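You operate a simulated robot arm through the tools that you are given. There is no shell and no other tool. Be economical: measure what you need, move in short steps, check, and stop when the job is done.

You are at the controls of a simulated robot arm. One attempt, no reset.

JOB
Wind the labels back on to the blue spindle and put the empty core away.
Fine: the empty core goes on the free peg of the stand; the blue knob ends at BACK, the green knob at FREE.

Only the result counts: the job must be done as asked and must still hold three seconds after the hand-in. Knocking over, shifting, dropping, spilling or breaking anything else fails it.

ROBOT AND FRAMES
A 6-joint arm with a two-finger parallel gripper, fixed in place. Base frame: the origin is at the foot of the arm, x ahead of it, y to its left, z up; the work surface is at about z = 0.85. Units: m, degrees, N and s.
With the tool pointing down near the work surface it reaches from about 0.24 to 0.64 m from the base axis. Its first joint turns from -66.0 to 66.0 degrees. Payload 2.7 kg.
Tool frame: the origin (TCP) lies between the finger pads and is the grasp point; the fingertips stand 0.023 m ahead of it; z points along the fingers, y is the line along which they close. The gripper opens to 0.094 m. The fingers are 0.038 m wide and 0.01 m thick; the gripper's body (0.054 by 0.096 m) begins 0.039 m behind the TCP.
Orientation is that of the tool frame in the base frame, as a unit quaternion [x, y, z, w]. With the fingers straight down and closing along the base's y, the tool's x points along the base's -x, its y along +y and its z along -z.

CONTROLS
- The arm moves only by the tool step_arm. Its argument "targets" is a list of rows, each a list of 7 numbers: the shift along the base's x, y, z in m, then the turn, a rotation vector about the base's x, y, z in degrees, then the closure, from 0 (fully open) to 1 (shut). In form: [[tx, ty, tz, rx, ry, rz, fingers], ...]. A call has 1 to 8 rows; each row is the pose to reach, as a shift and turn from the pose commanded when the call began. Each row takes 0.2 s and may step no farther than 0.05 m and 8.6 degrees from the row before; otherwise, or with a gripper value out of range, the whole call is refused. Where a pose cannot be reached the arm comes as near as it can. A force on the tool above 90 N (or 10 N above the force at the start of the call, whichever is more), or a blocked arm, ends the call early, and 0.2 s more pass. The fingers move at their own pace (about 0.045 m/s each) and stop on an object; they squeeze with about 39 N. The grip force told is the motor's: it shows also when the fingers shut on nothing. Time passes only in rows, and 0.2 s behind the last, so rows that repeat a pose let the fingers close. The reply holds the time, the measured pose of the TCP, the force on the tool along the base axes, the opening and the grip force, in the units named above and with some noise.
- Cameras (640 x 400 px; columns grow to the right, rows downward): "scene" is fixed at [0.0948, -0.4573, 1.3737]; the picture's right is [0.55, -0.84, 0.00], its down [-0.61, -0.40, -0.69] and it looks along [0.58, 0.38, -0.73] (base axes); focal length 214 px, centre (320, 200). "wrist" rides on the gripper at [-0.039, 0, -0.044] in the tool frame; the picture's right is [0.00, -1.00, 0.00], its down [0.97, 0.00, -0.24] and it looks along [0.24, 0.00, 0.97] (tool axes); focal length 218 px, centre (320, 200).
- capture(camera): a new picture of that camera. No time passes.
- probe_pixels(camera, pixels): for up to 12 pixels [column, row] of the newest picture of that camera ("zoom" is the newest enlarged one), the place [x, y, z] in the base frame of the surface seen there, good to about 0.003 m, but the place of the scene camera against the robot may be out by one fixed shift of up to 0.018 m in any direction. No time passes.
- inspect(camera, box): a new picture of the part [left, top, right, bottom] of that camera's present view, enlarged. No time passes.
- sign_off(): hands the job in; it is judged then, once.

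Keep the steps short. Do not move on a guess: measure, check each grasp and each placing, and mend mistakes. In all there are 80 turns and 38 pictures (those below and enlarged ones count). Leave the gripper open and the arm clear of the work at the hand-in unless told otherwise, and finish with a single line.

The tools are called after "Call:" as a command line: name --pt "numbers of a row" for each row, then --argument value for the rest, lists and objects as JSON in quotes. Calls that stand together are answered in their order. step_arm: Moves the arm, as the interface text tells. Its arguments: {"type":"object","properties":{"targets":{"type":"array","items":{"type":"array","items":{"type":"number"}}}},"required":["targets"]} The other tools are called the same way: capture (camera) takes a picture; probe_pixels (camera, pixels) gives the place of the surface under pixels of a picture; inspect (camera, box) takes an enlarged picture of a part of a camera's view; sign_off () hands the job in.

At the start:

```text
t: 0.0
position: [0.3601, -0.2215, 1.2315]
ee_rot: [0.0, 1.0, 0.0, 0.0]
ft_force: [-0.6, -0.1, -1.3]
finger_gap: 0.0942
grasp_force: 0.0
```

scene: 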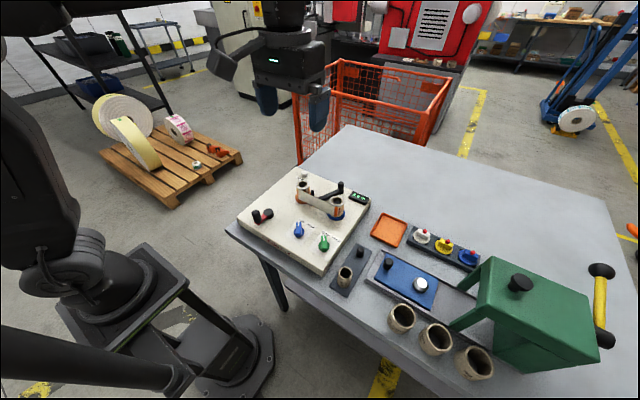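
wrist: 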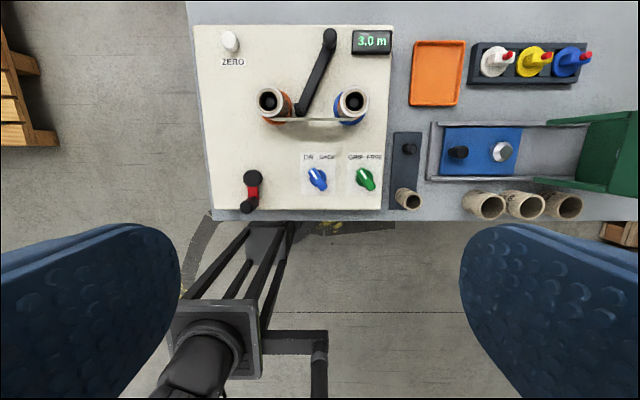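

I see a panel with two spindles, a crank, two knobs, a red lever, a ZERO button and a 3.0 m display. I'll enlarge it in both views to read it.

Call:
inspect --camera "wrist" --box '[190, 15, 430, 220]'

Call:
inspect --camera "scene" --box '[230, 160, 390, 300]'

```text
1.95 times, centred on (310, 118) of wrist
```

zoom: 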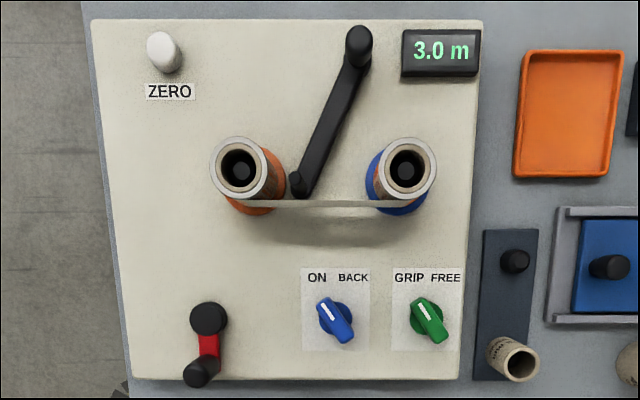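

```text
2.86 times, centred on (310, 230) of scene
```

zoom: 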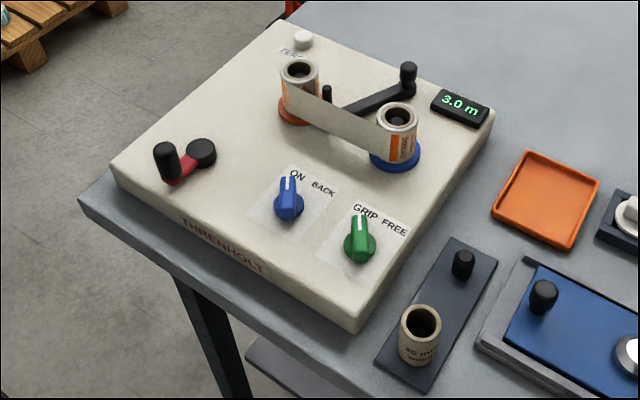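

Blue knob is at ON and green at GRIP. I'll measure the main parts from the wrist picture; a new picture first so that the probes refer to it.

Call:
capture --camera "wrist"

Call:
probe_pixels --camera "wrist" --pixels '[[252, 177], [248, 204], [330, 36], [302, 108], [268, 96], [269, 102], [350, 97], [352, 103], [317, 178], [365, 179], [410, 148], [231, 42]]'

Call:
probe_pixels --camera "wrist" --pixels '[[408, 199], [414, 192], [210, 150], [300, 150], [395, 180], [420, 100], [314, 78], [260, 94], [280, 97], [309, 121], [252, 190], [398, 160]]'

Call:
probe_pixels --camera "scene" --pixels '[[304, 185], [332, 201], [341, 187], [313, 193], [298, 227], [323, 240], [256, 215], [268, 212], [359, 251], [345, 270]]'

```text
33 pictures are left
```

wrist: 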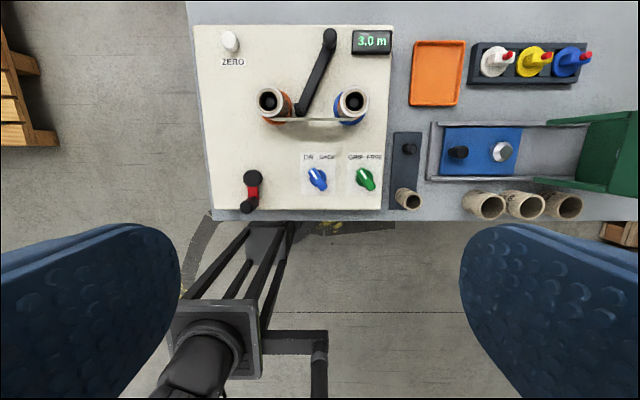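

```text
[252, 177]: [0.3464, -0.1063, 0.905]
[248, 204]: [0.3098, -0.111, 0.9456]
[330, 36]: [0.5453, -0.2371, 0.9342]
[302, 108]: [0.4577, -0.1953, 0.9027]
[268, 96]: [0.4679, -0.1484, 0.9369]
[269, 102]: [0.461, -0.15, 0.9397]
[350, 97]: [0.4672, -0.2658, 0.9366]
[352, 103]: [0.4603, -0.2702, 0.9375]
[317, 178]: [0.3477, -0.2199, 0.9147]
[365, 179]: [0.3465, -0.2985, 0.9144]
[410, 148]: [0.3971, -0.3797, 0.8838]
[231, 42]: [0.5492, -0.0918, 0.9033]
```

```text
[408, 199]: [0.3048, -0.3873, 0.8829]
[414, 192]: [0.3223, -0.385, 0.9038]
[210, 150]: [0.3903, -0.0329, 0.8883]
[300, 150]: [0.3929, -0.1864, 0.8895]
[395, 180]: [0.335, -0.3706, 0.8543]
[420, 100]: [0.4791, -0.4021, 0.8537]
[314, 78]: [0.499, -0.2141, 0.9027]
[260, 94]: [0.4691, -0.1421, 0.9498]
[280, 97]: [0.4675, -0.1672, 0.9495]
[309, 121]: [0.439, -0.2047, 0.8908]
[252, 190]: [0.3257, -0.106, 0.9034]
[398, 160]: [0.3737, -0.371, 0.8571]
```

```text
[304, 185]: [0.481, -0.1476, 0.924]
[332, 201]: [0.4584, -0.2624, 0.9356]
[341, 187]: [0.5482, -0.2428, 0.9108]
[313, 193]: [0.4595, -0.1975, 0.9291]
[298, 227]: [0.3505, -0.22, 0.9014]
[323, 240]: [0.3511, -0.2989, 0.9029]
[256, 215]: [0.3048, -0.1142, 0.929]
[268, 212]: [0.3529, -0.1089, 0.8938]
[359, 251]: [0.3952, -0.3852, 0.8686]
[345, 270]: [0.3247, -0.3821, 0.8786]
```

The red crank hub is near (0.346,-0.106) and its handle near (0.310,-0.111). I'll go lower with the camera for a closer look at the layout, going back in x a little.

Call:
step_arm --pt "0 0.01 -0.04 0 0 0 0" --pt "0 0.02 -0.08 0 0 0 0" --pt "0 0.03 -0.11 0 0 0 0"

Call:
capture --camera "wrist"

Call:
inspect --camera "scene" --box '[285, 165, 375, 225]'

```text
t: 0.8
position: [0.3623, -0.1897, 1.1192]
ee_rot: [-0.002, 1.0, 0.001, 0.0]
ft_force: [0.0, 0.1, 0.0]
finger_gap: 0.0941
grasp_force: 0.0
```

```text
32 pictures are left
```

wrist: 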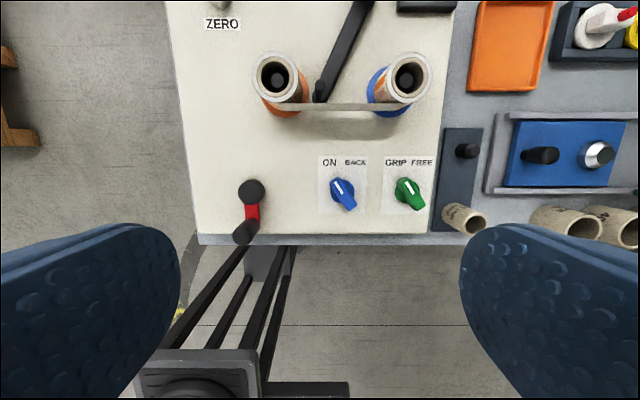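

```text
6.67 times, centred on (330, 195) of scene
```

zoom: 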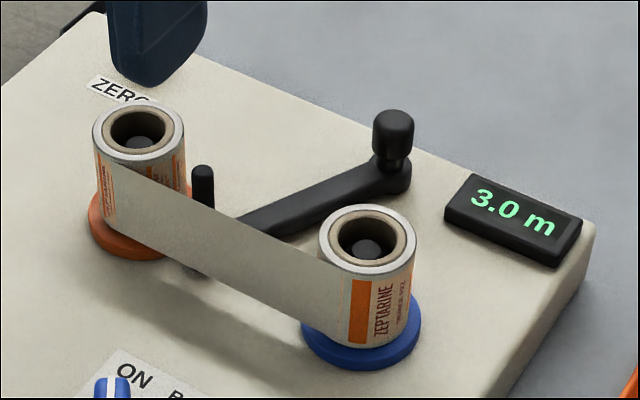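

Spindles, web and a tension arm are clear; the red crank at left looks like the drive. I'll enlarge the knobs to measure their pointer angles.

Call:
inspect --camera "wrist" --box '[310, 150, 440, 231]'

Call:
probe_pixels --camera "zoom" --pixels '[[131, 142], [190, 290], [140, 165], [160, 210], [455, 140], [510, 285], [470, 165], [485, 205], [170, 170], [120, 255]]'

Call:
probe_pixels --camera "wrist" --pixels '[[252, 191], [252, 182], [243, 191], [261, 191], [246, 235], [240, 228], [239, 236], [278, 78], [278, 58], [256, 75], [300, 75], [466, 150]]'

```text
4.92 times, centred on (375, 190) of wrist
```

zoom: 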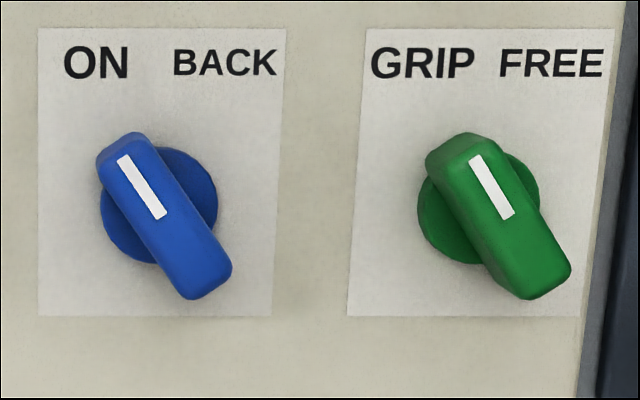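

```text
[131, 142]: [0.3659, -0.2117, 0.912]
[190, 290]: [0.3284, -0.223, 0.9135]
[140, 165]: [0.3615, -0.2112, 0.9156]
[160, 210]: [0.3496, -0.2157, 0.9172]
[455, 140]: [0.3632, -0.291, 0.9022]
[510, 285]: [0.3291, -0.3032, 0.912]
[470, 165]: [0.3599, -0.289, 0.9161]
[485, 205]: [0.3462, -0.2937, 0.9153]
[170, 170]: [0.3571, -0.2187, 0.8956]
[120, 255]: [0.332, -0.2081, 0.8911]
```

```text
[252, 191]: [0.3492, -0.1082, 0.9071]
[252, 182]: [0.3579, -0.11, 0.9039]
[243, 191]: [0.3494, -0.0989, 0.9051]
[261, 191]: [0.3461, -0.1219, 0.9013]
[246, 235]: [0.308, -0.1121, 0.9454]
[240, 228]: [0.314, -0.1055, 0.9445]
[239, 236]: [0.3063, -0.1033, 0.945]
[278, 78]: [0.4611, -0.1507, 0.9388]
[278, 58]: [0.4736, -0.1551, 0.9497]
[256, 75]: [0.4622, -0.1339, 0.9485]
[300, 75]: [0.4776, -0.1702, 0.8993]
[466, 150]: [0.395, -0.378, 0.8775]
```

Pointers lean about 30° toward +y (ON and GRIP). I'll turn the tool +30° and go above the blue knob at (0.348,-0.218), half closed.

Call:
step_arm --pt "-0.003 -0.007 -0.04 0 0 8 0.5" --pt "-0.006 -0.013 -0.08 0 0 16 0.5" --pt "-0.009 -0.019 -0.12 0 0 24 0.5" --pt "-0.012 -0.026 -0.16 0 0 30 0.5" --pt "-0.012 -0.026 -0.16 0 0 30 0.5"

Call:
capture --camera "wrist"

Call:
inspect --camera "scene" --box '[240, 170, 380, 270]'

```text
t: 2.0
position: [0.3514, -0.2178, 0.9588]
ee_rot: [-0.261, 0.965, 0.0, 0.0]
ft_force: [-0.4, -0.5, -0.3]
finger_gap: 0.0468
grasp_force: 0.1
```

```text
29 pictures are left
```

wrist: 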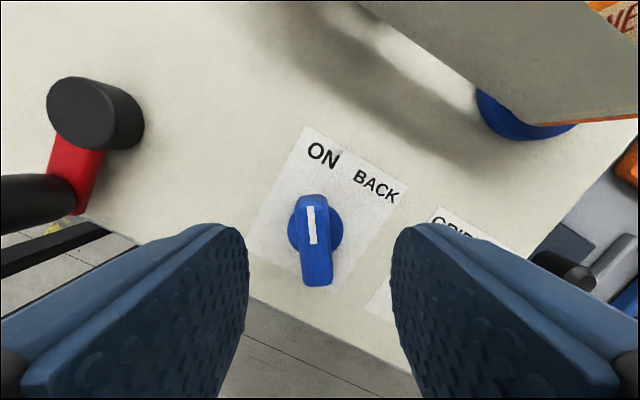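

```text
4.00 times, centred on (310, 220) of scene
```

zoom: 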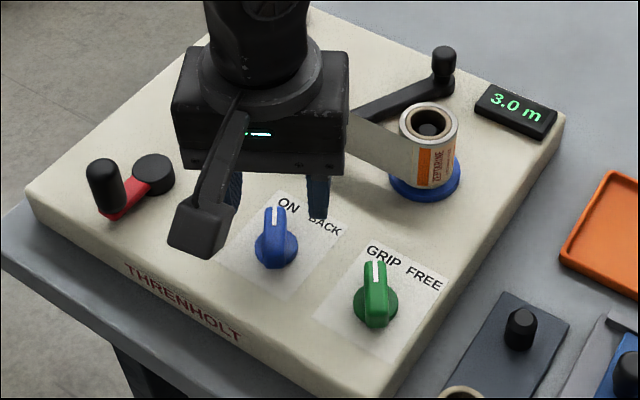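

The pointer looks vertical in the turned view, so the angle is right. I'll measure the knob top for centring.

Call:
probe_pixels --camera "wrist" --pixels '[[313, 202], [318, 276], [316, 240], [304, 240], [328, 240], [340, 228], [292, 230]]'

```text
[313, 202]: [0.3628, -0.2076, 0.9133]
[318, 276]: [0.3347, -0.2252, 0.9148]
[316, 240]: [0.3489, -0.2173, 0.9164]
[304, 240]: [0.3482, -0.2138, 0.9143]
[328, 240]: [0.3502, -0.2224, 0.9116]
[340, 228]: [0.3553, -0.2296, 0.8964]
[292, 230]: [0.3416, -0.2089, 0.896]
```

Centre (0.349,-0.217). Lower by 0.043 and close.

Call:
step_arm --pt "0.0008 0.0005 -0.022 0 0 0 0.5" --pt "0.0008 0.0005 -0.043 0 0 0 0.5" --pt "0.0008 0.0005 -0.043 0 0 0 1" --pt "0.0008 0.0005 -0.043 0 0 0 1" --pt "0.0008 0.0005 -0.043 0 0 0 1" --pt "0.0008 0.0005 -0.043 0 0 0 1"

```text
t: 3.4
position: [0.3496, -0.2148, 0.9172]
ee_rot: [-0.26, 0.966, 0.0, -0.001]
ft_force: [0.2, -1.2, -5.7]
finger_gap: 0.0289
grasp_force: 45.5
```

Gap of 0.029 means the pads caught the round base below the bar. I'll open, raise 8 mm and grip the bar itself.

Call:
step_arm --pt "0 0 0 0 0 0 0.5" --pt "0 0 0 0 0 0 0.5" --pt "0 0 0.008 0 0 0 0.5" --pt "0 0 0.008 0 0 0 1" --pt "0 0 0.008 0 0 0 1" --pt "0 0 0.008 0 0 0 1" --pt "0 0 0.008 0 0 0 1"

```text
t: 5.0
position: [0.3494, -0.2146, 0.9252]
ee_rot: [-0.259, 0.966, 0.0, 0.0]
ft_force: [-1.2, 2.5, 3.1]
finger_gap: 0.0154
grasp_force: 44.9
```

Gap 0.015: the bar is held. Turn clockwise 60° in steps.

Call:
step_arm --pt "0 0 0 0 0 -8 1" --pt "0 0 0 0 0 -16 1" --pt "0 0 0 0 0 -24 1" --pt "0 0 0 0 0 -32 1" --pt "0 0 0 0 0 -40 1" --pt "0 0 0 0 0 -48 1" --pt "0 0 0 0 0 -56 1" --pt "0 0 0 0 0 -61 1"

Call:
inspect --camera "scene" --box '[240, 170, 380, 270]'

```text
t: 6.8
position: [0.3479, -0.2184, 0.9241]
ee_rot: [0.268, 0.964, -0.001, -0.001]
ft_force: [-0.5, -42.9, -23.7]
finger_gap: 0.0151
grasp_force: 44.7
```

```text
4.00 times, centred on (310, 220) of scene
```

zoom: 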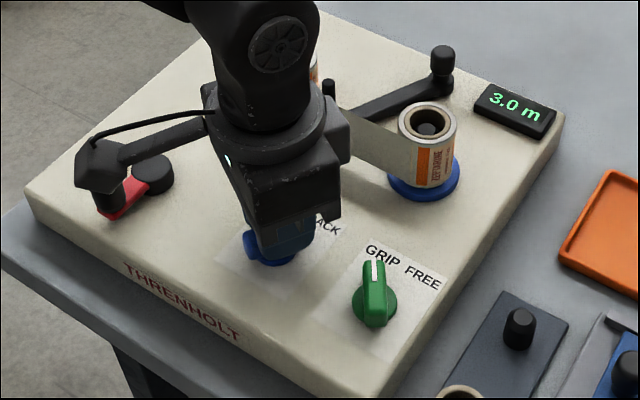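

Turned. I'll open, raise and look.

Call:
step_arm --pt "0 0 0 0 0 0 0.5" --pt "0 0 0 0 0 0 0.5" --pt "0 0 0.03 0 0 0 0.5" --pt "0 0 0.06 0 0 0 0.5" --pt "0 0 0.09 0 0 8 0.5"

Call:
capture --camera "wrist"

```text
t: 8.0
position: [0.35, -0.2181, 1.0169]
ee_rot: [0.198, 0.98, 0.0, -0.001]
ft_force: [-1.6, -0.4, 0.1]
finger_gap: 0.0471
grasp_force: 0.0
```

```text
26 pictures are left
```

wrist: 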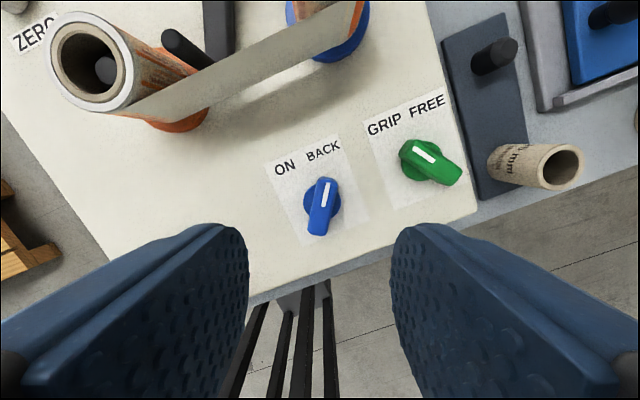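

Blue now points at BACK. Next I go above the crank handle at (0.309,-0.109), straighten the tool, and check position.

Call:
step_arm --pt "-0.013 0.036 0 0 0 8 0.5" --pt "-0.026 0.072 0 0 0 16 0.5" --pt "-0.04 0.108 0 0 0 23 0.5" --pt "-0.04 0.108 0 0 0 23 0.5"

Call:
capture --camera "wrist"

```text
t: 9.0
position: [0.3123, -0.1101, 1.0167]
ee_rot: [-0.002, 1.0, 0.0, 0.001]
ft_force: [0.1, -0.1, -0.8]
finger_gap: 0.0472
grasp_force: 0.1
```

```text
25 pictures are left
```

wrist: 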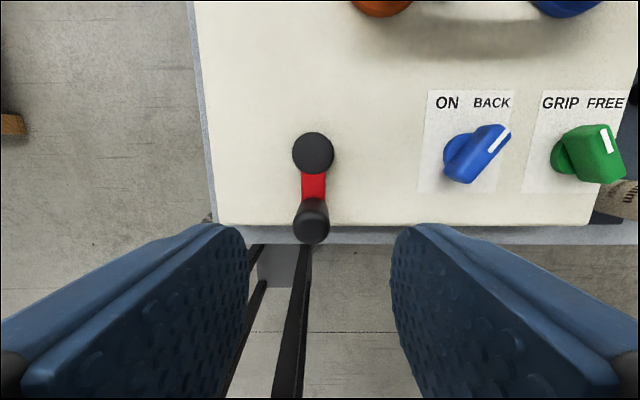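

Call:
probe_pixels --camera "wrist" --pixels '[[311, 224], [298, 224], [326, 224], [311, 212], [311, 237], [313, 153], [294, 153], [333, 153], [313, 134], [313, 170], [320, 190]]'

```text
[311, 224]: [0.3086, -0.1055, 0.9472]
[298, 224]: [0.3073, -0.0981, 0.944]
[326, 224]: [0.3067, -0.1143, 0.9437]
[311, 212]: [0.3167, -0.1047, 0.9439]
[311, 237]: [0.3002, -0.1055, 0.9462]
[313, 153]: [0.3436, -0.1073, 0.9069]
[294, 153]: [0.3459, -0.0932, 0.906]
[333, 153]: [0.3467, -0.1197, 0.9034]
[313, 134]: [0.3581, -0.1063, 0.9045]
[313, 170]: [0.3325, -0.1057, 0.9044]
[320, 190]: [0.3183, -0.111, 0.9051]
```

Handle at (0.3085,-0.106), hub at (0.3455,-0.106), radius 0.037. Lower to z 0.940 and grip.

Call:
step_arm --pt "0 0.003 -0.04 0 0 0 0.5" --pt "0 0.003 -0.0765 0 0 0 0.5" --pt "0 0.003 -0.0765 0 0 0 1" --pt "0 0.003 -0.0765 0 0 0 1" --pt "0 0.003 -0.0765 0 0 0 1" --pt "0 0.003 -0.0765 0 0 0 1"

```text
t: 10.4
position: [0.3101, -0.1069, 0.9406]
ee_rot: [-0.001, 1.0, 0.0, 0.0]
ft_force: [0.8, -1.1, -6.2]
finger_gap: 0.0214
grasp_force: 44.9
```

Handle held (gap 0.021). Try 60° counter-clockwise (seen from above) in 20° steps and watch force and display.

Call:
step_arm --pt "0.0022 -0.0127 0 0 0 0 1" --pt "0.0087 -0.0239 0 0 0 0 1" --pt "0.0186 -0.0322 0 0 0 0 1"

Call:
inspect --camera "scene" --box '[240, 170, 380, 270]'

```text
t: 11.2
position: [0.3284, -0.1389, 0.9407]
ee_rot: [0.0, 1.0, -0.001, 0.001]
ft_force: [-1.6, -2.2, 15.8]
finger_gap: 0.0211
grasp_force: 45.0
```

```text
4.00 times, centred on (310, 220) of scene
```

zoom: 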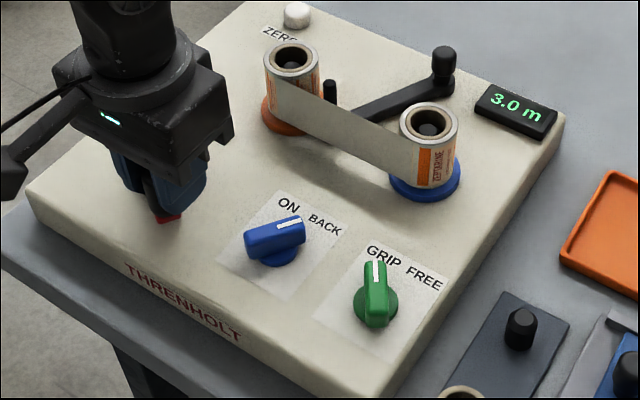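

Crank moved freely, but display and blue roll didn't change, so counter-clockwise may freewheel. Try clockwise 120° instead, from here.

Call:
step_arm --pt "-0.0099 0.0083 0 0 0 0 1" --pt "-0.0164 0.0195 0 0 0 0 1" --pt "-0.0186 0.0322 0 0 0 0 1" --pt "-0.0164 0.0449 0 0 0 0 1" --pt "-0.0099 0.0561 0 0 0 0 1" --pt "0 0.0644 0 0 0 0 1"

Call:
inspect --camera "scene" --box '[240, 170, 380, 270]'

```text
t: 12.6
position: [0.3274, -0.0726, 0.9406]
ee_rot: [-0.001, 1.0, 0.001, -0.002]
ft_force: [-7.8, 9.8, 19.0]
finger_gap: 0.0213
grasp_force: 44.9
```

```text
4.00 times, centred on (310, 220) of scene
```

zoom: 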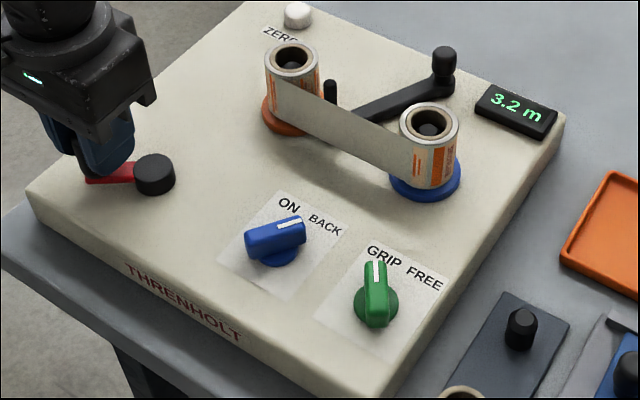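

Clockwise drives: display now 3.2, and the blue roll's front surface moved to the right (taking web in). One full clockwise turn, then check which roll grows.

Call:
step_arm --pt "0.0282 0.0037 0 0 0 0 1" --pt "0.0508 -0.0136 0 0 0 0 1" --pt "0.0545 -0.0418 0 0 0 0 1" --pt "0.0372 -0.0644 0 0 0 0 1" --pt "0.009 -0.0681 0 0 0 0 1" --pt "-0.0136 -0.0508 0 0 0 0 1" --pt "-0.0173 -0.0226 0 0 0 0 1" --pt "0 0 0 0 0 0 1"

Call:
inspect --camera "scene" --box '[240, 170, 380, 270]'

```text
t: 14.4
position: [0.3274, -0.0701, 0.9406]
ee_rot: [-0.001, 1.0, 0.001, -0.003]
ft_force: [-20.3, 32.7, 18.6]
finger_gap: 0.0213
grasp_force: 45.4
```

```text
4.00 times, centred on (310, 220) of scene
```

zoom: 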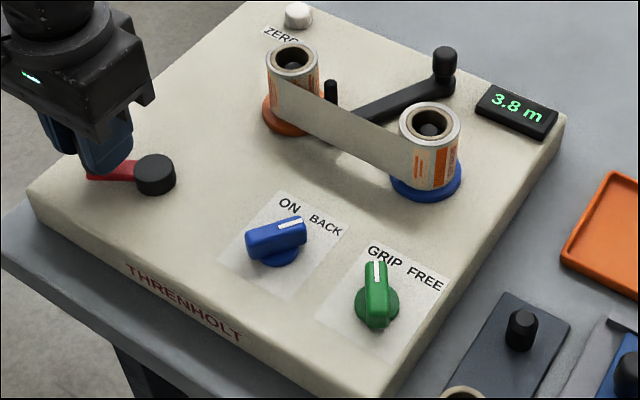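

0.6 m per turn, blue growing and orange shrinking. Repeat turns.

Call:
step_arm --pt "0.0282 0.0037 0 0 0 0 1" --pt "0.0508 -0.0136 0 0 0 0 1" --pt "0.0545 -0.0418 0 0 0 0 1" --pt "0.0372 -0.0644 0 0 0 0 1" --pt "0.009 -0.0681 0 0 0 0 1" --pt "-0.0136 -0.0508 0 0 0 0 1" --pt "-0.0173 -0.0226 0 0 0 0 1" --pt "0 0 0 0 0 0 1"

Call:
step_arm --pt "0.0282 0.0037 0 0 0 0 1" --pt "0.0508 -0.0136 0 0 0 0 1" --pt "0.0545 -0.0418 0 0 0 0 1" --pt "0.0372 -0.0644 0 0 0 0 1" --pt "0.009 -0.0681 0 0 0 0 1" --pt "-0.0136 -0.0508 0 0 0 0 1" --pt "-0.0173 -0.0226 0 0 0 0 1" --pt "0 0 0 0 0 0 1"

Call:
inspect --camera "scene" --box '[240, 170, 380, 270]'

```text
t: 16.2
position: [0.3261, -0.0713, 0.9394]
ee_rot: [-0.001, 1.0, 0.001, -0.003]
ft_force: [-15.5, 25.1, 12.4]
finger_gap: 0.0216
grasp_force: 44.8
```

```text
t: 18.0
position: [0.3257, -0.0731, 0.9381]
ee_rot: [0.0, 1.0, 0.001, -0.005]
ft_force: [-17.6, 26.0, 1.6]
finger_gap: 0.0213
grasp_force: 45.0
```

```text
4.00 times, centred on (310, 220) of scene
```

zoom: 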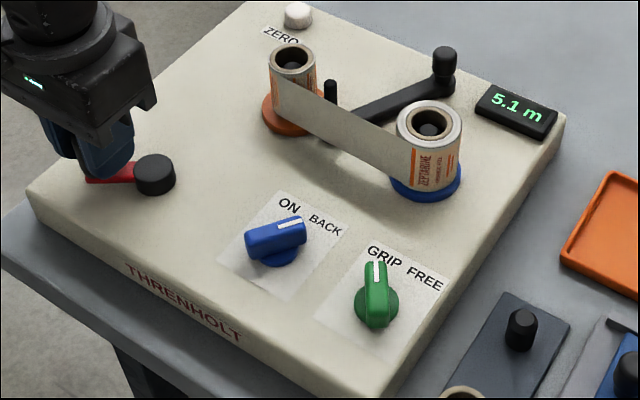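

5.1 m; orange is thinning. Two more turns, then check.

Call:
step_arm --pt "0.0282 0.0037 0 0 0 0 1" --pt "0.0508 -0.0136 0 0 0 0 1" --pt "0.0545 -0.0418 0 0 0 0 1" --pt "0.0372 -0.0644 0 0 0 0 1" --pt "0.009 -0.0681 0 0 0 0 1" --pt "-0.0136 -0.0508 0 0 0 0 1" --pt "-0.0173 -0.0226 0 0 0 0 1" --pt "0 0 0 0 0 0 1"

Call:
step_arm --pt "0.0282 0.0037 0 0 0 0 1" --pt "0.0508 -0.0136 0 0 0 0 1" --pt "0.0545 -0.0418 0 0 0 0 1" --pt "0.0372 -0.0644 0 0 0 0 1" --pt "0.009 -0.0681 0 0 0 0 1" --pt "-0.0136 -0.0508 0 0 0 0 1" --pt "-0.0173 -0.0226 0 0 0 0 1" --pt "0 0 0 0 0 0 1"

Call:
inspect --camera "scene" --box '[240, 170, 380, 270]'

```text
t: 19.8
position: [0.3291, -0.0694, 0.9377]
ee_rot: [-0.001, 1.0, 0.001, -0.002]
ft_force: [-12.2, 21.0, 19.1]
finger_gap: 0.0209
grasp_force: 44.7
```

```text
t: 21.6
position: [0.3264, -0.0712, 0.9385]
ee_rot: [0.0, 1.0, 0.003, -0.004]
ft_force: [-13.8, 21.8, 10.3]
finger_gap: 0.0216
grasp_force: 44.8
```

```text
4.00 times, centred on (310, 220) of scene
```

zoom: 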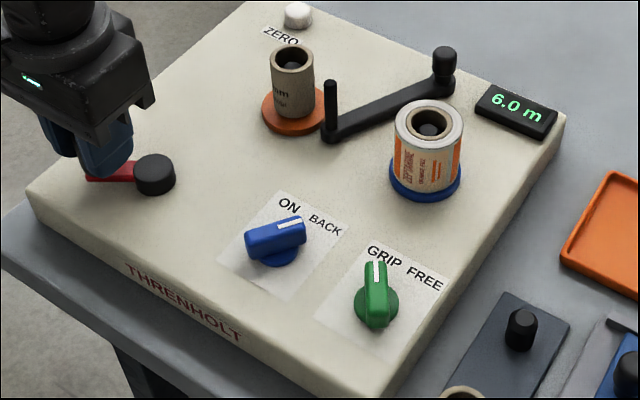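

All labels are on blue (6.0 m) and the orange core is bare. Release the crank, raise, and move above the green knob with the tool turned +30°.

Call:
step_arm --pt "0 0 0 0 0 0 0.4" --pt "0 0 0 0 0 0 0.4" --pt "0 0 0.04 0 0 0 0.5" --pt "0 -0.02 0.07 0 0 7.5 0.5" --pt "0.005 -0.065 0.07 0 0 15 0.5" --pt "0.01 -0.11 0.07 0 0 22.5 0.5" --pt "0.015 -0.155 0.07 0 0 30 0.5" --pt "0.0205 -0.2 0.07 0 0 30 0.5"

Call:
step_arm --pt "0 -0.022 -0.03 0 0 0 0.5" --pt "0 -0.022 -0.05 0 0 0 0.5"

Call:
capture --camera "wrist"

```text
t: 23.4
position: [0.3485, -0.2746, 1.0093]
ee_rot: [-0.261, 0.965, -0.001, -0.001]
ft_force: [0.1, 0.4, 0.1]
finger_gap: 0.0469
grasp_force: 0.1
```

```text
t: 24.0
position: [0.3487, -0.2962, 0.9576]
ee_rot: [-0.26, 0.966, -0.001, 0.0]
ft_force: [0.1, 0.6, 0.0]
finger_gap: 0.0468
grasp_force: 0.1
```

```text
19 pictures are left
```

wrist: 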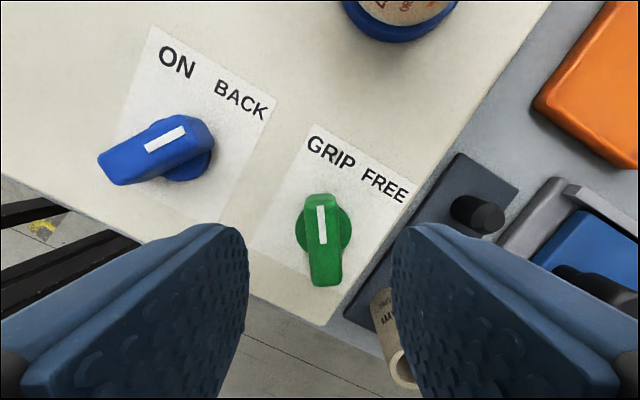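

Green knob is well centred (pixel (322,240)). Lower to z 0.9245 and grip the bar.

Call:
step_arm --pt "0.0005 -0.001 -0.02 0 0 0 0.5" --pt "0.0005 -0.001 -0.0355 0 0 0 0.5" --pt "0.0005 -0.001 -0.0355 0 0 0 1" --pt "0.0005 -0.001 -0.0355 0 0 0 1" --pt "0.0005 -0.001 -0.0355 0 0 0 1" --pt "0.0005 -0.001 -0.0355 0 0 0 1"

```text
t: 25.4
position: [0.349, -0.2969, 0.923]
ee_rot: [-0.26, 0.966, -0.001, 0.0]
ft_force: [2.1, -9.8, -5.9]
finger_gap: 0.0152
grasp_force: 44.5
```

Bar held (0.015). Turn clockwise 60°.

Call:
step_arm --pt "0 0 0 0 0 -8 1" --pt "0 0 0 0 0 -16 1" --pt "0 0 0 0 0 -24 1" --pt "0 0 0 0 0 -32 1" --pt "0 0 0 0 0 -40 1" --pt "0 0 0 0 0 -48 1" --pt "0 0 0 0 0 -56 1" --pt "0 0 0 0 0 -61 1"

Call:
step_arm --pt "0 0 0 0 0 0 0.5" --pt "0 0 0 0 0 0 0.5" --pt "0 0 0.03 0 0 0 0.5" --pt "0 0 0.06 0 0 8 0.5" --pt "0 0 0.09 0 0 16 0.5" --pt "0 0 0.12 0 0 24 0.5" --pt "0 0 0.14 0 0 31 0.5"

Call:
capture --camera "wrist"

Call:
inspect --camera "scene" --box '[240, 170, 380, 290]'

```text
t: 27.2
position: [0.3483, -0.3025, 0.9243]
ee_rot: [0.268, 0.963, -0.003, 0.002]
ft_force: [1.2, -51.4, -29.7]
finger_gap: 0.0151
grasp_force: 44.6
```

```text
t: 28.8
position: [0.3498, -0.2977, 1.0641]
ee_rot: [-0.001, 1.0, 0.0, 0.001]
ft_force: [0.0, -0.3, -0.2]
finger_gap: 0.0469
grasp_force: 0.1
```

```text
18 pictures are left
```

wrist: 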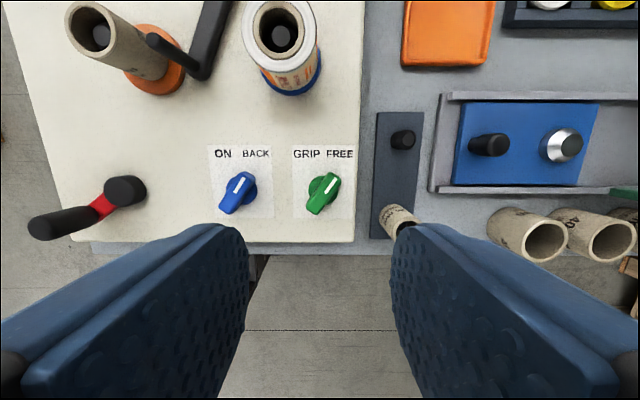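

```text
3.33 times, centred on (310, 230) of scene
```

zoom: 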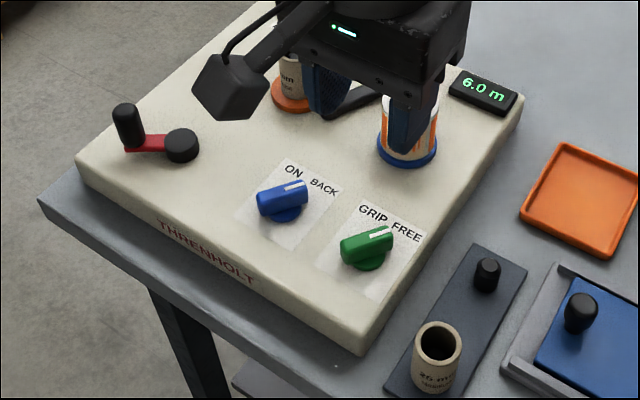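

Both knobs set (BACK and FREE). Now go above the bare core on the orange spindle to measure it.

Call:
step_arm --pt "0.029 0.036 0 0 0 0 0.3" --pt "0.058 0.072 0 0 0 0 0.3" --pt "0.087 0.108 0 0 0 0 0.3" --pt "0.115 0.144 0 0 0 0 0.3"

Call:
capture --camera "wrist"

```text
t: 29.8
position: [0.4653, -0.153, 1.0666]
ee_rot: [0.0, 1.0, 0.0, 0.001]
ft_force: [0.0, -0.5, 0.2]
finger_gap: 0.0658
grasp_force: 0.1
```

```text
16 pictures are left
```

wrist: 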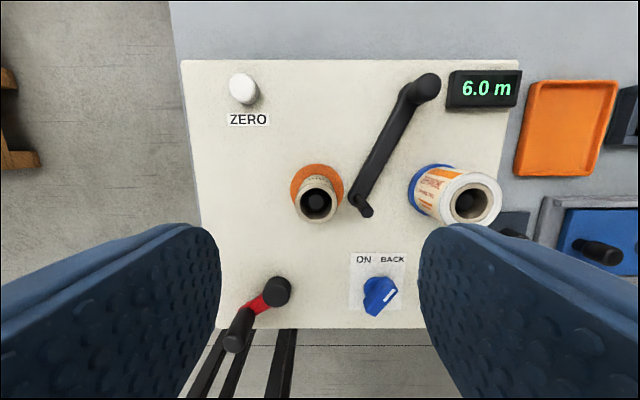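

Call:
inspect --camera "wrist" --box '[270, 150, 382, 220]'

Call:
probe_pixels --camera "wrist" --pixels '[[299, 203], [335, 203], [317, 186], [317, 219], [317, 203], [304, 180], [330, 180], [300, 174], [368, 212], [317, 168], [365, 208]]'

```text
5.71 times, centred on (326, 185) of wrist
```

zoom: 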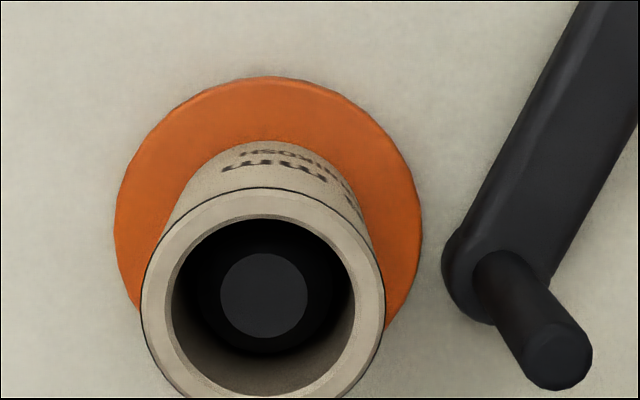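

```text
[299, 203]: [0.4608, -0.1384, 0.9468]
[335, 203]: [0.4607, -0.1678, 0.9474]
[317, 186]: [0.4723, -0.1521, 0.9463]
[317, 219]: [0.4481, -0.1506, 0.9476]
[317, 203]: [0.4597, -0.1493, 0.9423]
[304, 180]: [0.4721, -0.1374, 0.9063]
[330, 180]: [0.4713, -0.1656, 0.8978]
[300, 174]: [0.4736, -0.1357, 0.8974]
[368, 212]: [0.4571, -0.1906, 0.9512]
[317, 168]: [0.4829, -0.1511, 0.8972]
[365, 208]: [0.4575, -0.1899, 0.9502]
```

Core top centre (0.4605,-0.153,0.948); the tension-arm pin at y -0.190 is too near for closing along y, so I'll close along x. First I check how low the box on the gripper's side hangs.

Call:
capture --camera "scene"

```text
14 pictures are left
```

scene: 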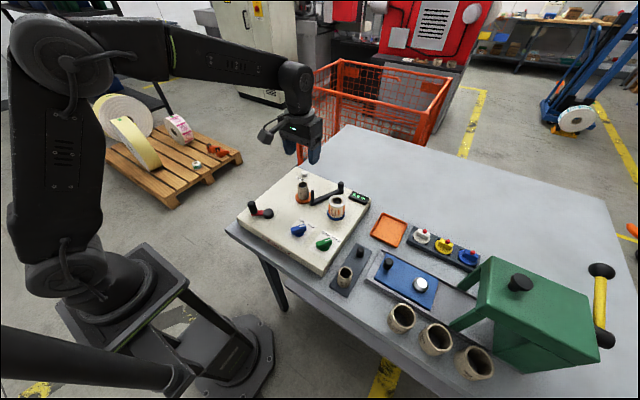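

Call:
probe_pixels --camera "scene" --pixels '[[266, 135], [262, 138], [268, 142], [275, 127], [297, 133], [313, 155], [301, 150], [387, 263], [388, 268], [420, 284], [436, 283], [359, 251]]'

Call:
probe_pixels --camera "wrist" --pixels '[[428, 84], [418, 95], [515, 235], [508, 323], [590, 200], [470, 200]]'

```text
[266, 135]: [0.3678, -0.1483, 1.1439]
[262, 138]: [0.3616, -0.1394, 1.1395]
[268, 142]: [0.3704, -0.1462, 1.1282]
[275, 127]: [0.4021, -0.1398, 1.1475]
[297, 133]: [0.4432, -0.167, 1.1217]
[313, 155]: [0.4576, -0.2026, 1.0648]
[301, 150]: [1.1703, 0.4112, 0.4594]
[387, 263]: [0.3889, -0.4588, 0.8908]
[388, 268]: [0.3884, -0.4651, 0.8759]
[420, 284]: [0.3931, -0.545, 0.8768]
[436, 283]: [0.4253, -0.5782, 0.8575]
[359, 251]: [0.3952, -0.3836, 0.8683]
```

```text
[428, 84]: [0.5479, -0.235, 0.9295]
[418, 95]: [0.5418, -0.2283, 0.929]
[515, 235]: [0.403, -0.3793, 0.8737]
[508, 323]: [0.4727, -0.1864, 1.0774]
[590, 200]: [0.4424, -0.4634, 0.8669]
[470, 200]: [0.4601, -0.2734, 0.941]
```

The box hangs about 0.07 above the TCP, so it clears everything. Turn the tool +90° above the core.

Call:
step_arm --pt "0 0 0 0 0 8.5 0.3" --pt "0 0 0 0 0 17 0.3" --pt "0 0 0 0 0 25.5 0.3" --pt "0 0 0 0 0 34 0.3" --pt "0 0 0 0 0 42.5 0.3" --pt "-0.003 0 0 0 0 51 0.3"

Call:
step_arm --pt "0 0 0 0 0 8.5 0.3" --pt "0 0 0 0 0 17 0.3" --pt "0 0 0 0 0 25.5 0.3" --pt "0 0 0 0 0 34 0.3" --pt "0 0 -0.03 0 0 39 0.3"

Call:
capture --camera "wrist"

```text
t: 31.2
position: [0.4613, -0.1509, 1.0644]
ee_rot: [-0.432, 0.902, 0.001, 0.0]
ft_force: [0.5, -0.6, -0.2]
finger_gap: 0.0654
grasp_force: 0.0
```

```text
t: 32.4
position: [0.4619, -0.1534, 1.0347]
ee_rot: [0.708, -0.706, 0.0, 0.0]
ft_force: [0.1, -0.6, -0.1]
finger_gap: 0.0657
grasp_force: 0.1
```

```text
13 pictures are left
```

wrist: 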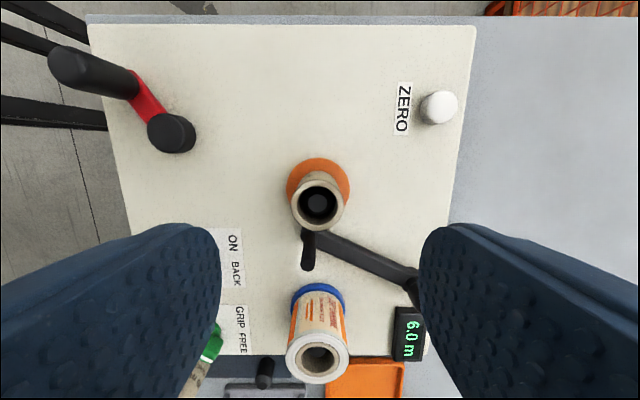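

Call:
probe_pixels --camera "wrist" --pixels '[[294, 205], [344, 205], [319, 176], [319, 229], [296, 190], [341, 190], [308, 266], [340, 174]]'

```text
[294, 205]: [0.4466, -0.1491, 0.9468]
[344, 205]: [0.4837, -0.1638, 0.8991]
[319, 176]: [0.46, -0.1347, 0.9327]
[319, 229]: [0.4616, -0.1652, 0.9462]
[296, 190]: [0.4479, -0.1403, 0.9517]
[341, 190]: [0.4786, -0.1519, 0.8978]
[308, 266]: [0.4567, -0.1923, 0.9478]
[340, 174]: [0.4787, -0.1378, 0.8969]
```

Core centre (0.461,-0.151), fingers clear of the pin at (0.457,-0.190). Lower to z 0.941 and close.

Call:
step_arm --pt "0 0.001 -0.04 0 0 0 0.3" --pt "0 0.001 -0.075 0 0 0 0.3" --pt "0 0.001 -0.0935 0 0 0 0.3" --pt "0 0.001 -0.0935 0 0 0 1" --pt "0 0.001 -0.0935 0 0 0 1" --pt "0 0.001 -0.0935 0 0 0 1" --pt "0 0.001 -0.0935 0 0 0 1"

```text
t: 34.0
position: [0.4632, -0.1532, 0.9398]
ee_rot: [0.707, -0.707, 0.0, 0.0]
ft_force: [0.7, 0.2, 1.0]
finger_gap: 0.0315
grasp_force: 39.2
```

Core held (gap 0.0315). Lift slowly and watch the force.

Call:
step_arm --pt "0 0 0.01 0 0 0 1" --pt "0 0 0.025 0 0 0 1" --pt "0 0 0.045 0 0 0 1" --pt "0 0 0.08 0 0 0 1" --pt "0 0 0.11 0 0 0 1"

Call:
inspect --camera "scene" --box '[240, 110, 400, 230]'

```text
t: 35.2
position: [0.461, -0.1532, 1.0503]
ee_rot: [0.708, -0.706, 0.0, 0.0]
ft_force: [0.4, 0.2, -0.3]
finger_gap: 0.0315
grasp_force: 39.0
```

```text
3.33 times, centred on (320, 170) of scene
```

zoom: 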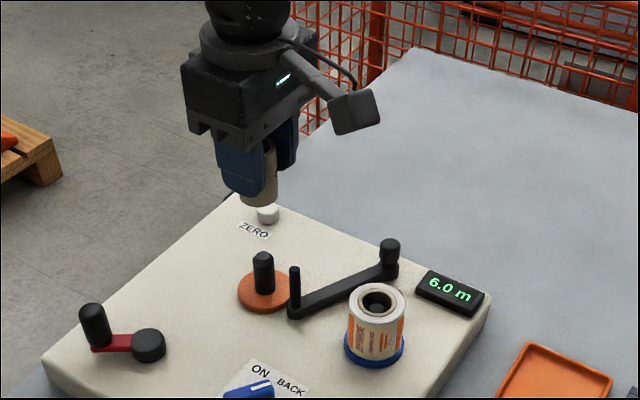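

Core is held straight, bottom clear of all. Carry it to (0.396,-0.42), so that the camera looks right at the free peg.

Call:
step_arm --pt "-0.011 -0.045 0 0 0 0 1" --pt "-0.022 -0.09 0 0 0 0 1" --pt "-0.033 -0.135 0 0 0 0 1" --pt "-0.044 -0.18 0 0 0 0 1" --pt "-0.055 -0.225 0 0 0 0 1" --pt "-0.0645 -0.268 0 0 0 0 1" --pt "-0.0645 -0.268 0 0 0 0 1"

Call:
capture --camera "wrist"

```text
t: 36.8
position: [0.3966, -0.4211, 1.0501]
ee_rot: [0.707, -0.707, 0.0, 0.0]
ft_force: [-0.3, 0.5, -0.1]
finger_gap: 0.0316
grasp_force: 38.9
```

```text
11 pictures are left
```

wrist: 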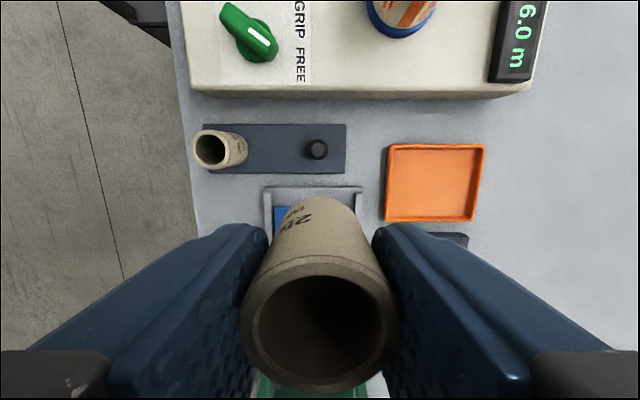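

Call:
inspect --camera "wrist" --box '[280, 120, 360, 170]'

Call:
probe_pixels --camera "wrist" --pixels '[[316, 150], [310, 150], [322, 150], [316, 144], [316, 156], [330, 160], [209, 150], [346, 130]]'

Call:
probe_pixels --camera "zoom" --pixels '[[280, 240], [310, 240], [295, 220], [295, 260], [225, 200], [380, 200]]'

```text
8.00 times, centred on (320, 145) of wrist
```

zoom: 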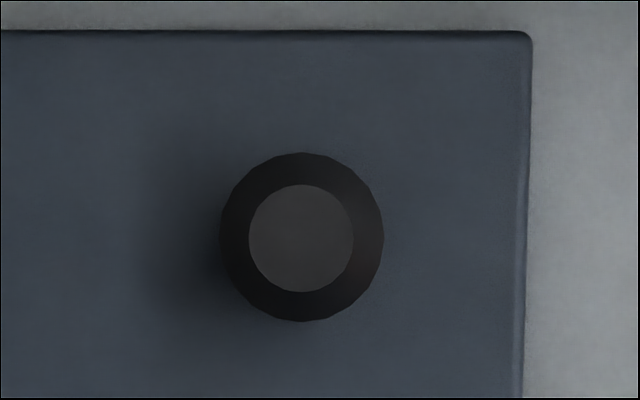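

```text
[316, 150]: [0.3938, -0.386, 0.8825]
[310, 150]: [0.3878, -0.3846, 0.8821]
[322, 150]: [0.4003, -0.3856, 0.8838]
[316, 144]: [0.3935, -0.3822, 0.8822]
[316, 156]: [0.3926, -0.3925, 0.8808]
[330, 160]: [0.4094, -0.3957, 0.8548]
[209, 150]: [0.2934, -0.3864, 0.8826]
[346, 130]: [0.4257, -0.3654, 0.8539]
```

```text
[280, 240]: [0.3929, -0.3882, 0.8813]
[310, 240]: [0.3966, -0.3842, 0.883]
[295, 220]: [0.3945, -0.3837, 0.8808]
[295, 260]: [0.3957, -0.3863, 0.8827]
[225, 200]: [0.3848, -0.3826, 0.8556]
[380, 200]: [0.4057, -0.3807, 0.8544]
```

Peg centre is (0.394,-0.3855), top 0.8825, plate 0.855. Move over it and lower until the core bottom is ~1 cm above the peg.

Call:
step_arm --pt "-0.0017 0.0343 0 0 0 0 1" --pt "-0.0017 0.0343 -0.04 0 0 0 1" --pt "-0.0017 0.0343 -0.08 0 0 0 1" --pt "-0.0017 0.0343 -0.115 0 0 0 1" --pt "-0.0017 0.0343 -0.115 0 0 0 1"

Call:
inspect --camera "scene" --box '[315, 215, 405, 285]'

```text
t: 38.0
position: [0.3967, -0.3852, 0.9359]
ee_rot: [0.707, -0.707, 0.0, 0.0]
ft_force: [0.2, -0.1, 0.4]
finger_gap: 0.0315
grasp_force: 39.1
```

```text
5.71 times, centred on (360, 250) of scene
```

zoom: 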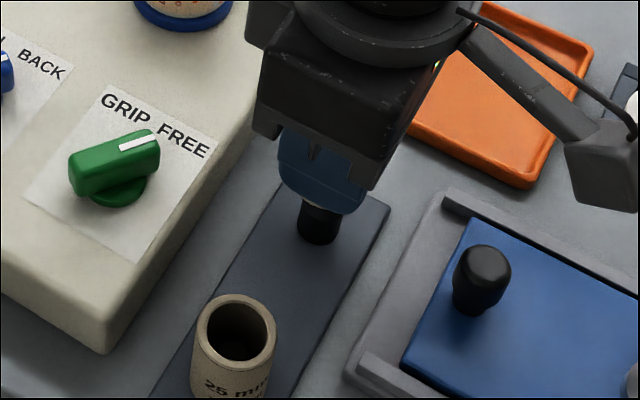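

Peg sits right under the core. Lower in small steps, watching the force.

Call:
step_arm --pt "0 0 -0.006 0 0 0 1" --pt "0 0 -0.012 0 0 0 1" --pt "0 0 -0.018 0 0 0 1" --pt "0 0 -0.024 0 0 0 1"

```text
t: 39.0
position: [0.3944, -0.3858, 0.9108]
ee_rot: [0.708, -0.707, -0.001, 0.0]
ft_force: [-0.3, 0.1, 0.6]
finger_gap: 0.0315
grasp_force: 38.8
```

No force with the peg 15 mm inside. Lower on to the plate.

Call:
step_arm --pt "0 0 -0.005 0 0 0 1" --pt "0 0 -0.009 0 0 0 1" --pt "0 0 -0.011 0 0 0 1" --pt "0 0 -0.012 0 0 0 1"

```text
t: 40.0
position: [0.3953, -0.3855, 0.8999]
ee_rot: [0.708, -0.706, 0.0, -0.001]
ft_force: [-0.3, 0.0, 0.2]
finger_gap: 0.0314
grasp_force: 39.1
```

Call:
step_arm --pt "0 0 -0.001 0 0 0 1" --pt "0 0 -0.002 0 0 0 1" --pt "0 0 -0.003 0 0 0 1"

```text
t: 40.8
position: [0.3957, -0.3854, 0.8973]
ee_rot: [0.708, -0.706, 0.0, 0.0]
ft_force: [-1.6, 6.8, 11.3]
finger_gap: 0.0311
grasp_force: 39.0
```

Contact: core is down on the plate. Open a little (to about 0.05) and rise.

Call:
step_arm --pt "0 0 0 0 0 0 0.5" --pt "0 0 0 0 0 0 0.5" --pt "0 0 0 0 0 0 0.5" --pt "0 0 0.02 0 0 0 0.5" --pt "0 0 0.05 0 0 0 0.5" --pt "0 0 0.09 0 0 0 0.5" --pt "0 0 0.13 0 0 0 0.3" --pt "0 0 0.17 0 0 0 0"

Call:
step_arm --pt "-0.02 0.02 0.04 0 0 0 0" --pt "-0.03 0.05 0.08 0 0 0 0" --pt "-0.03 0.08 0.1 0 0 0 0" --pt "-0.03 0.08 0.1 0 0 0 0"

Call:
capture --camera "wrist"

Call:
inspect --camera "scene" --box '[235, 160, 395, 290]'

```text
t: 42.6
position: [0.3982, -0.3876, 1.068]
ee_rot: [0.708, -0.706, 0.001, 0.001]
ft_force: [0.7, 0.0, 0.1]
finger_gap: 0.0939
grasp_force: 0.0
```

```text
refused: row 2 steps farther than a row can; nothing moved
```

```text
8 pictures are left
```

wrist: 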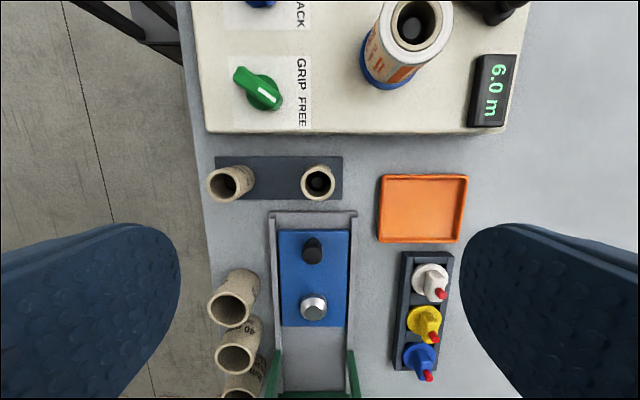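

```text
3.08 times, centred on (315, 225) of scene
```

zoom: 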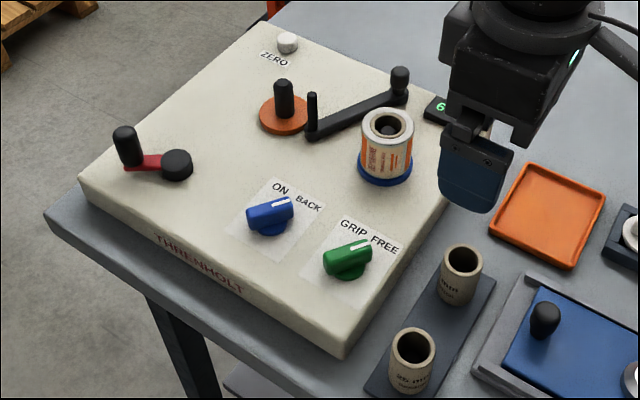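

The core sits on the free peg, the knobs read BACK and FREE, display 6.0 m. Raise the arm clear and wait a moment.

Call:
step_arm --pt "0 0 0.04 0 0 0 0" --pt "0 0 0.08 0 0 0 0" --pt "-0.02 0.02 0.1 0 0 0 0" --pt "-0.02 0.02 0.1 0 0 0 0"

Call:
capture --camera "wrist"

```text
t: 43.6
position: [0.3744, -0.3634, 1.1678]
ee_rot: [0.708, -0.707, 0.0, 0.0]
ft_force: [-0.3, -0.2, 0.2]
finger_gap: 0.094
grasp_force: 0.1
```

```text
6 pictures are left
```

wrist: 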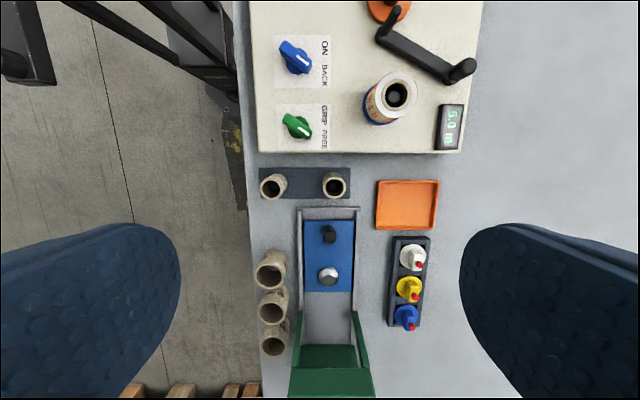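

All is in place and the arm is clear with the gripper open, so I hand in.

Call:
sign_off

```text
The job is handed in.
```

Done: the labels are wound back on to the blue spindle (6.0 m), the empty core is on the free peg, the blue knob is at BACK and the green knob at FREE.
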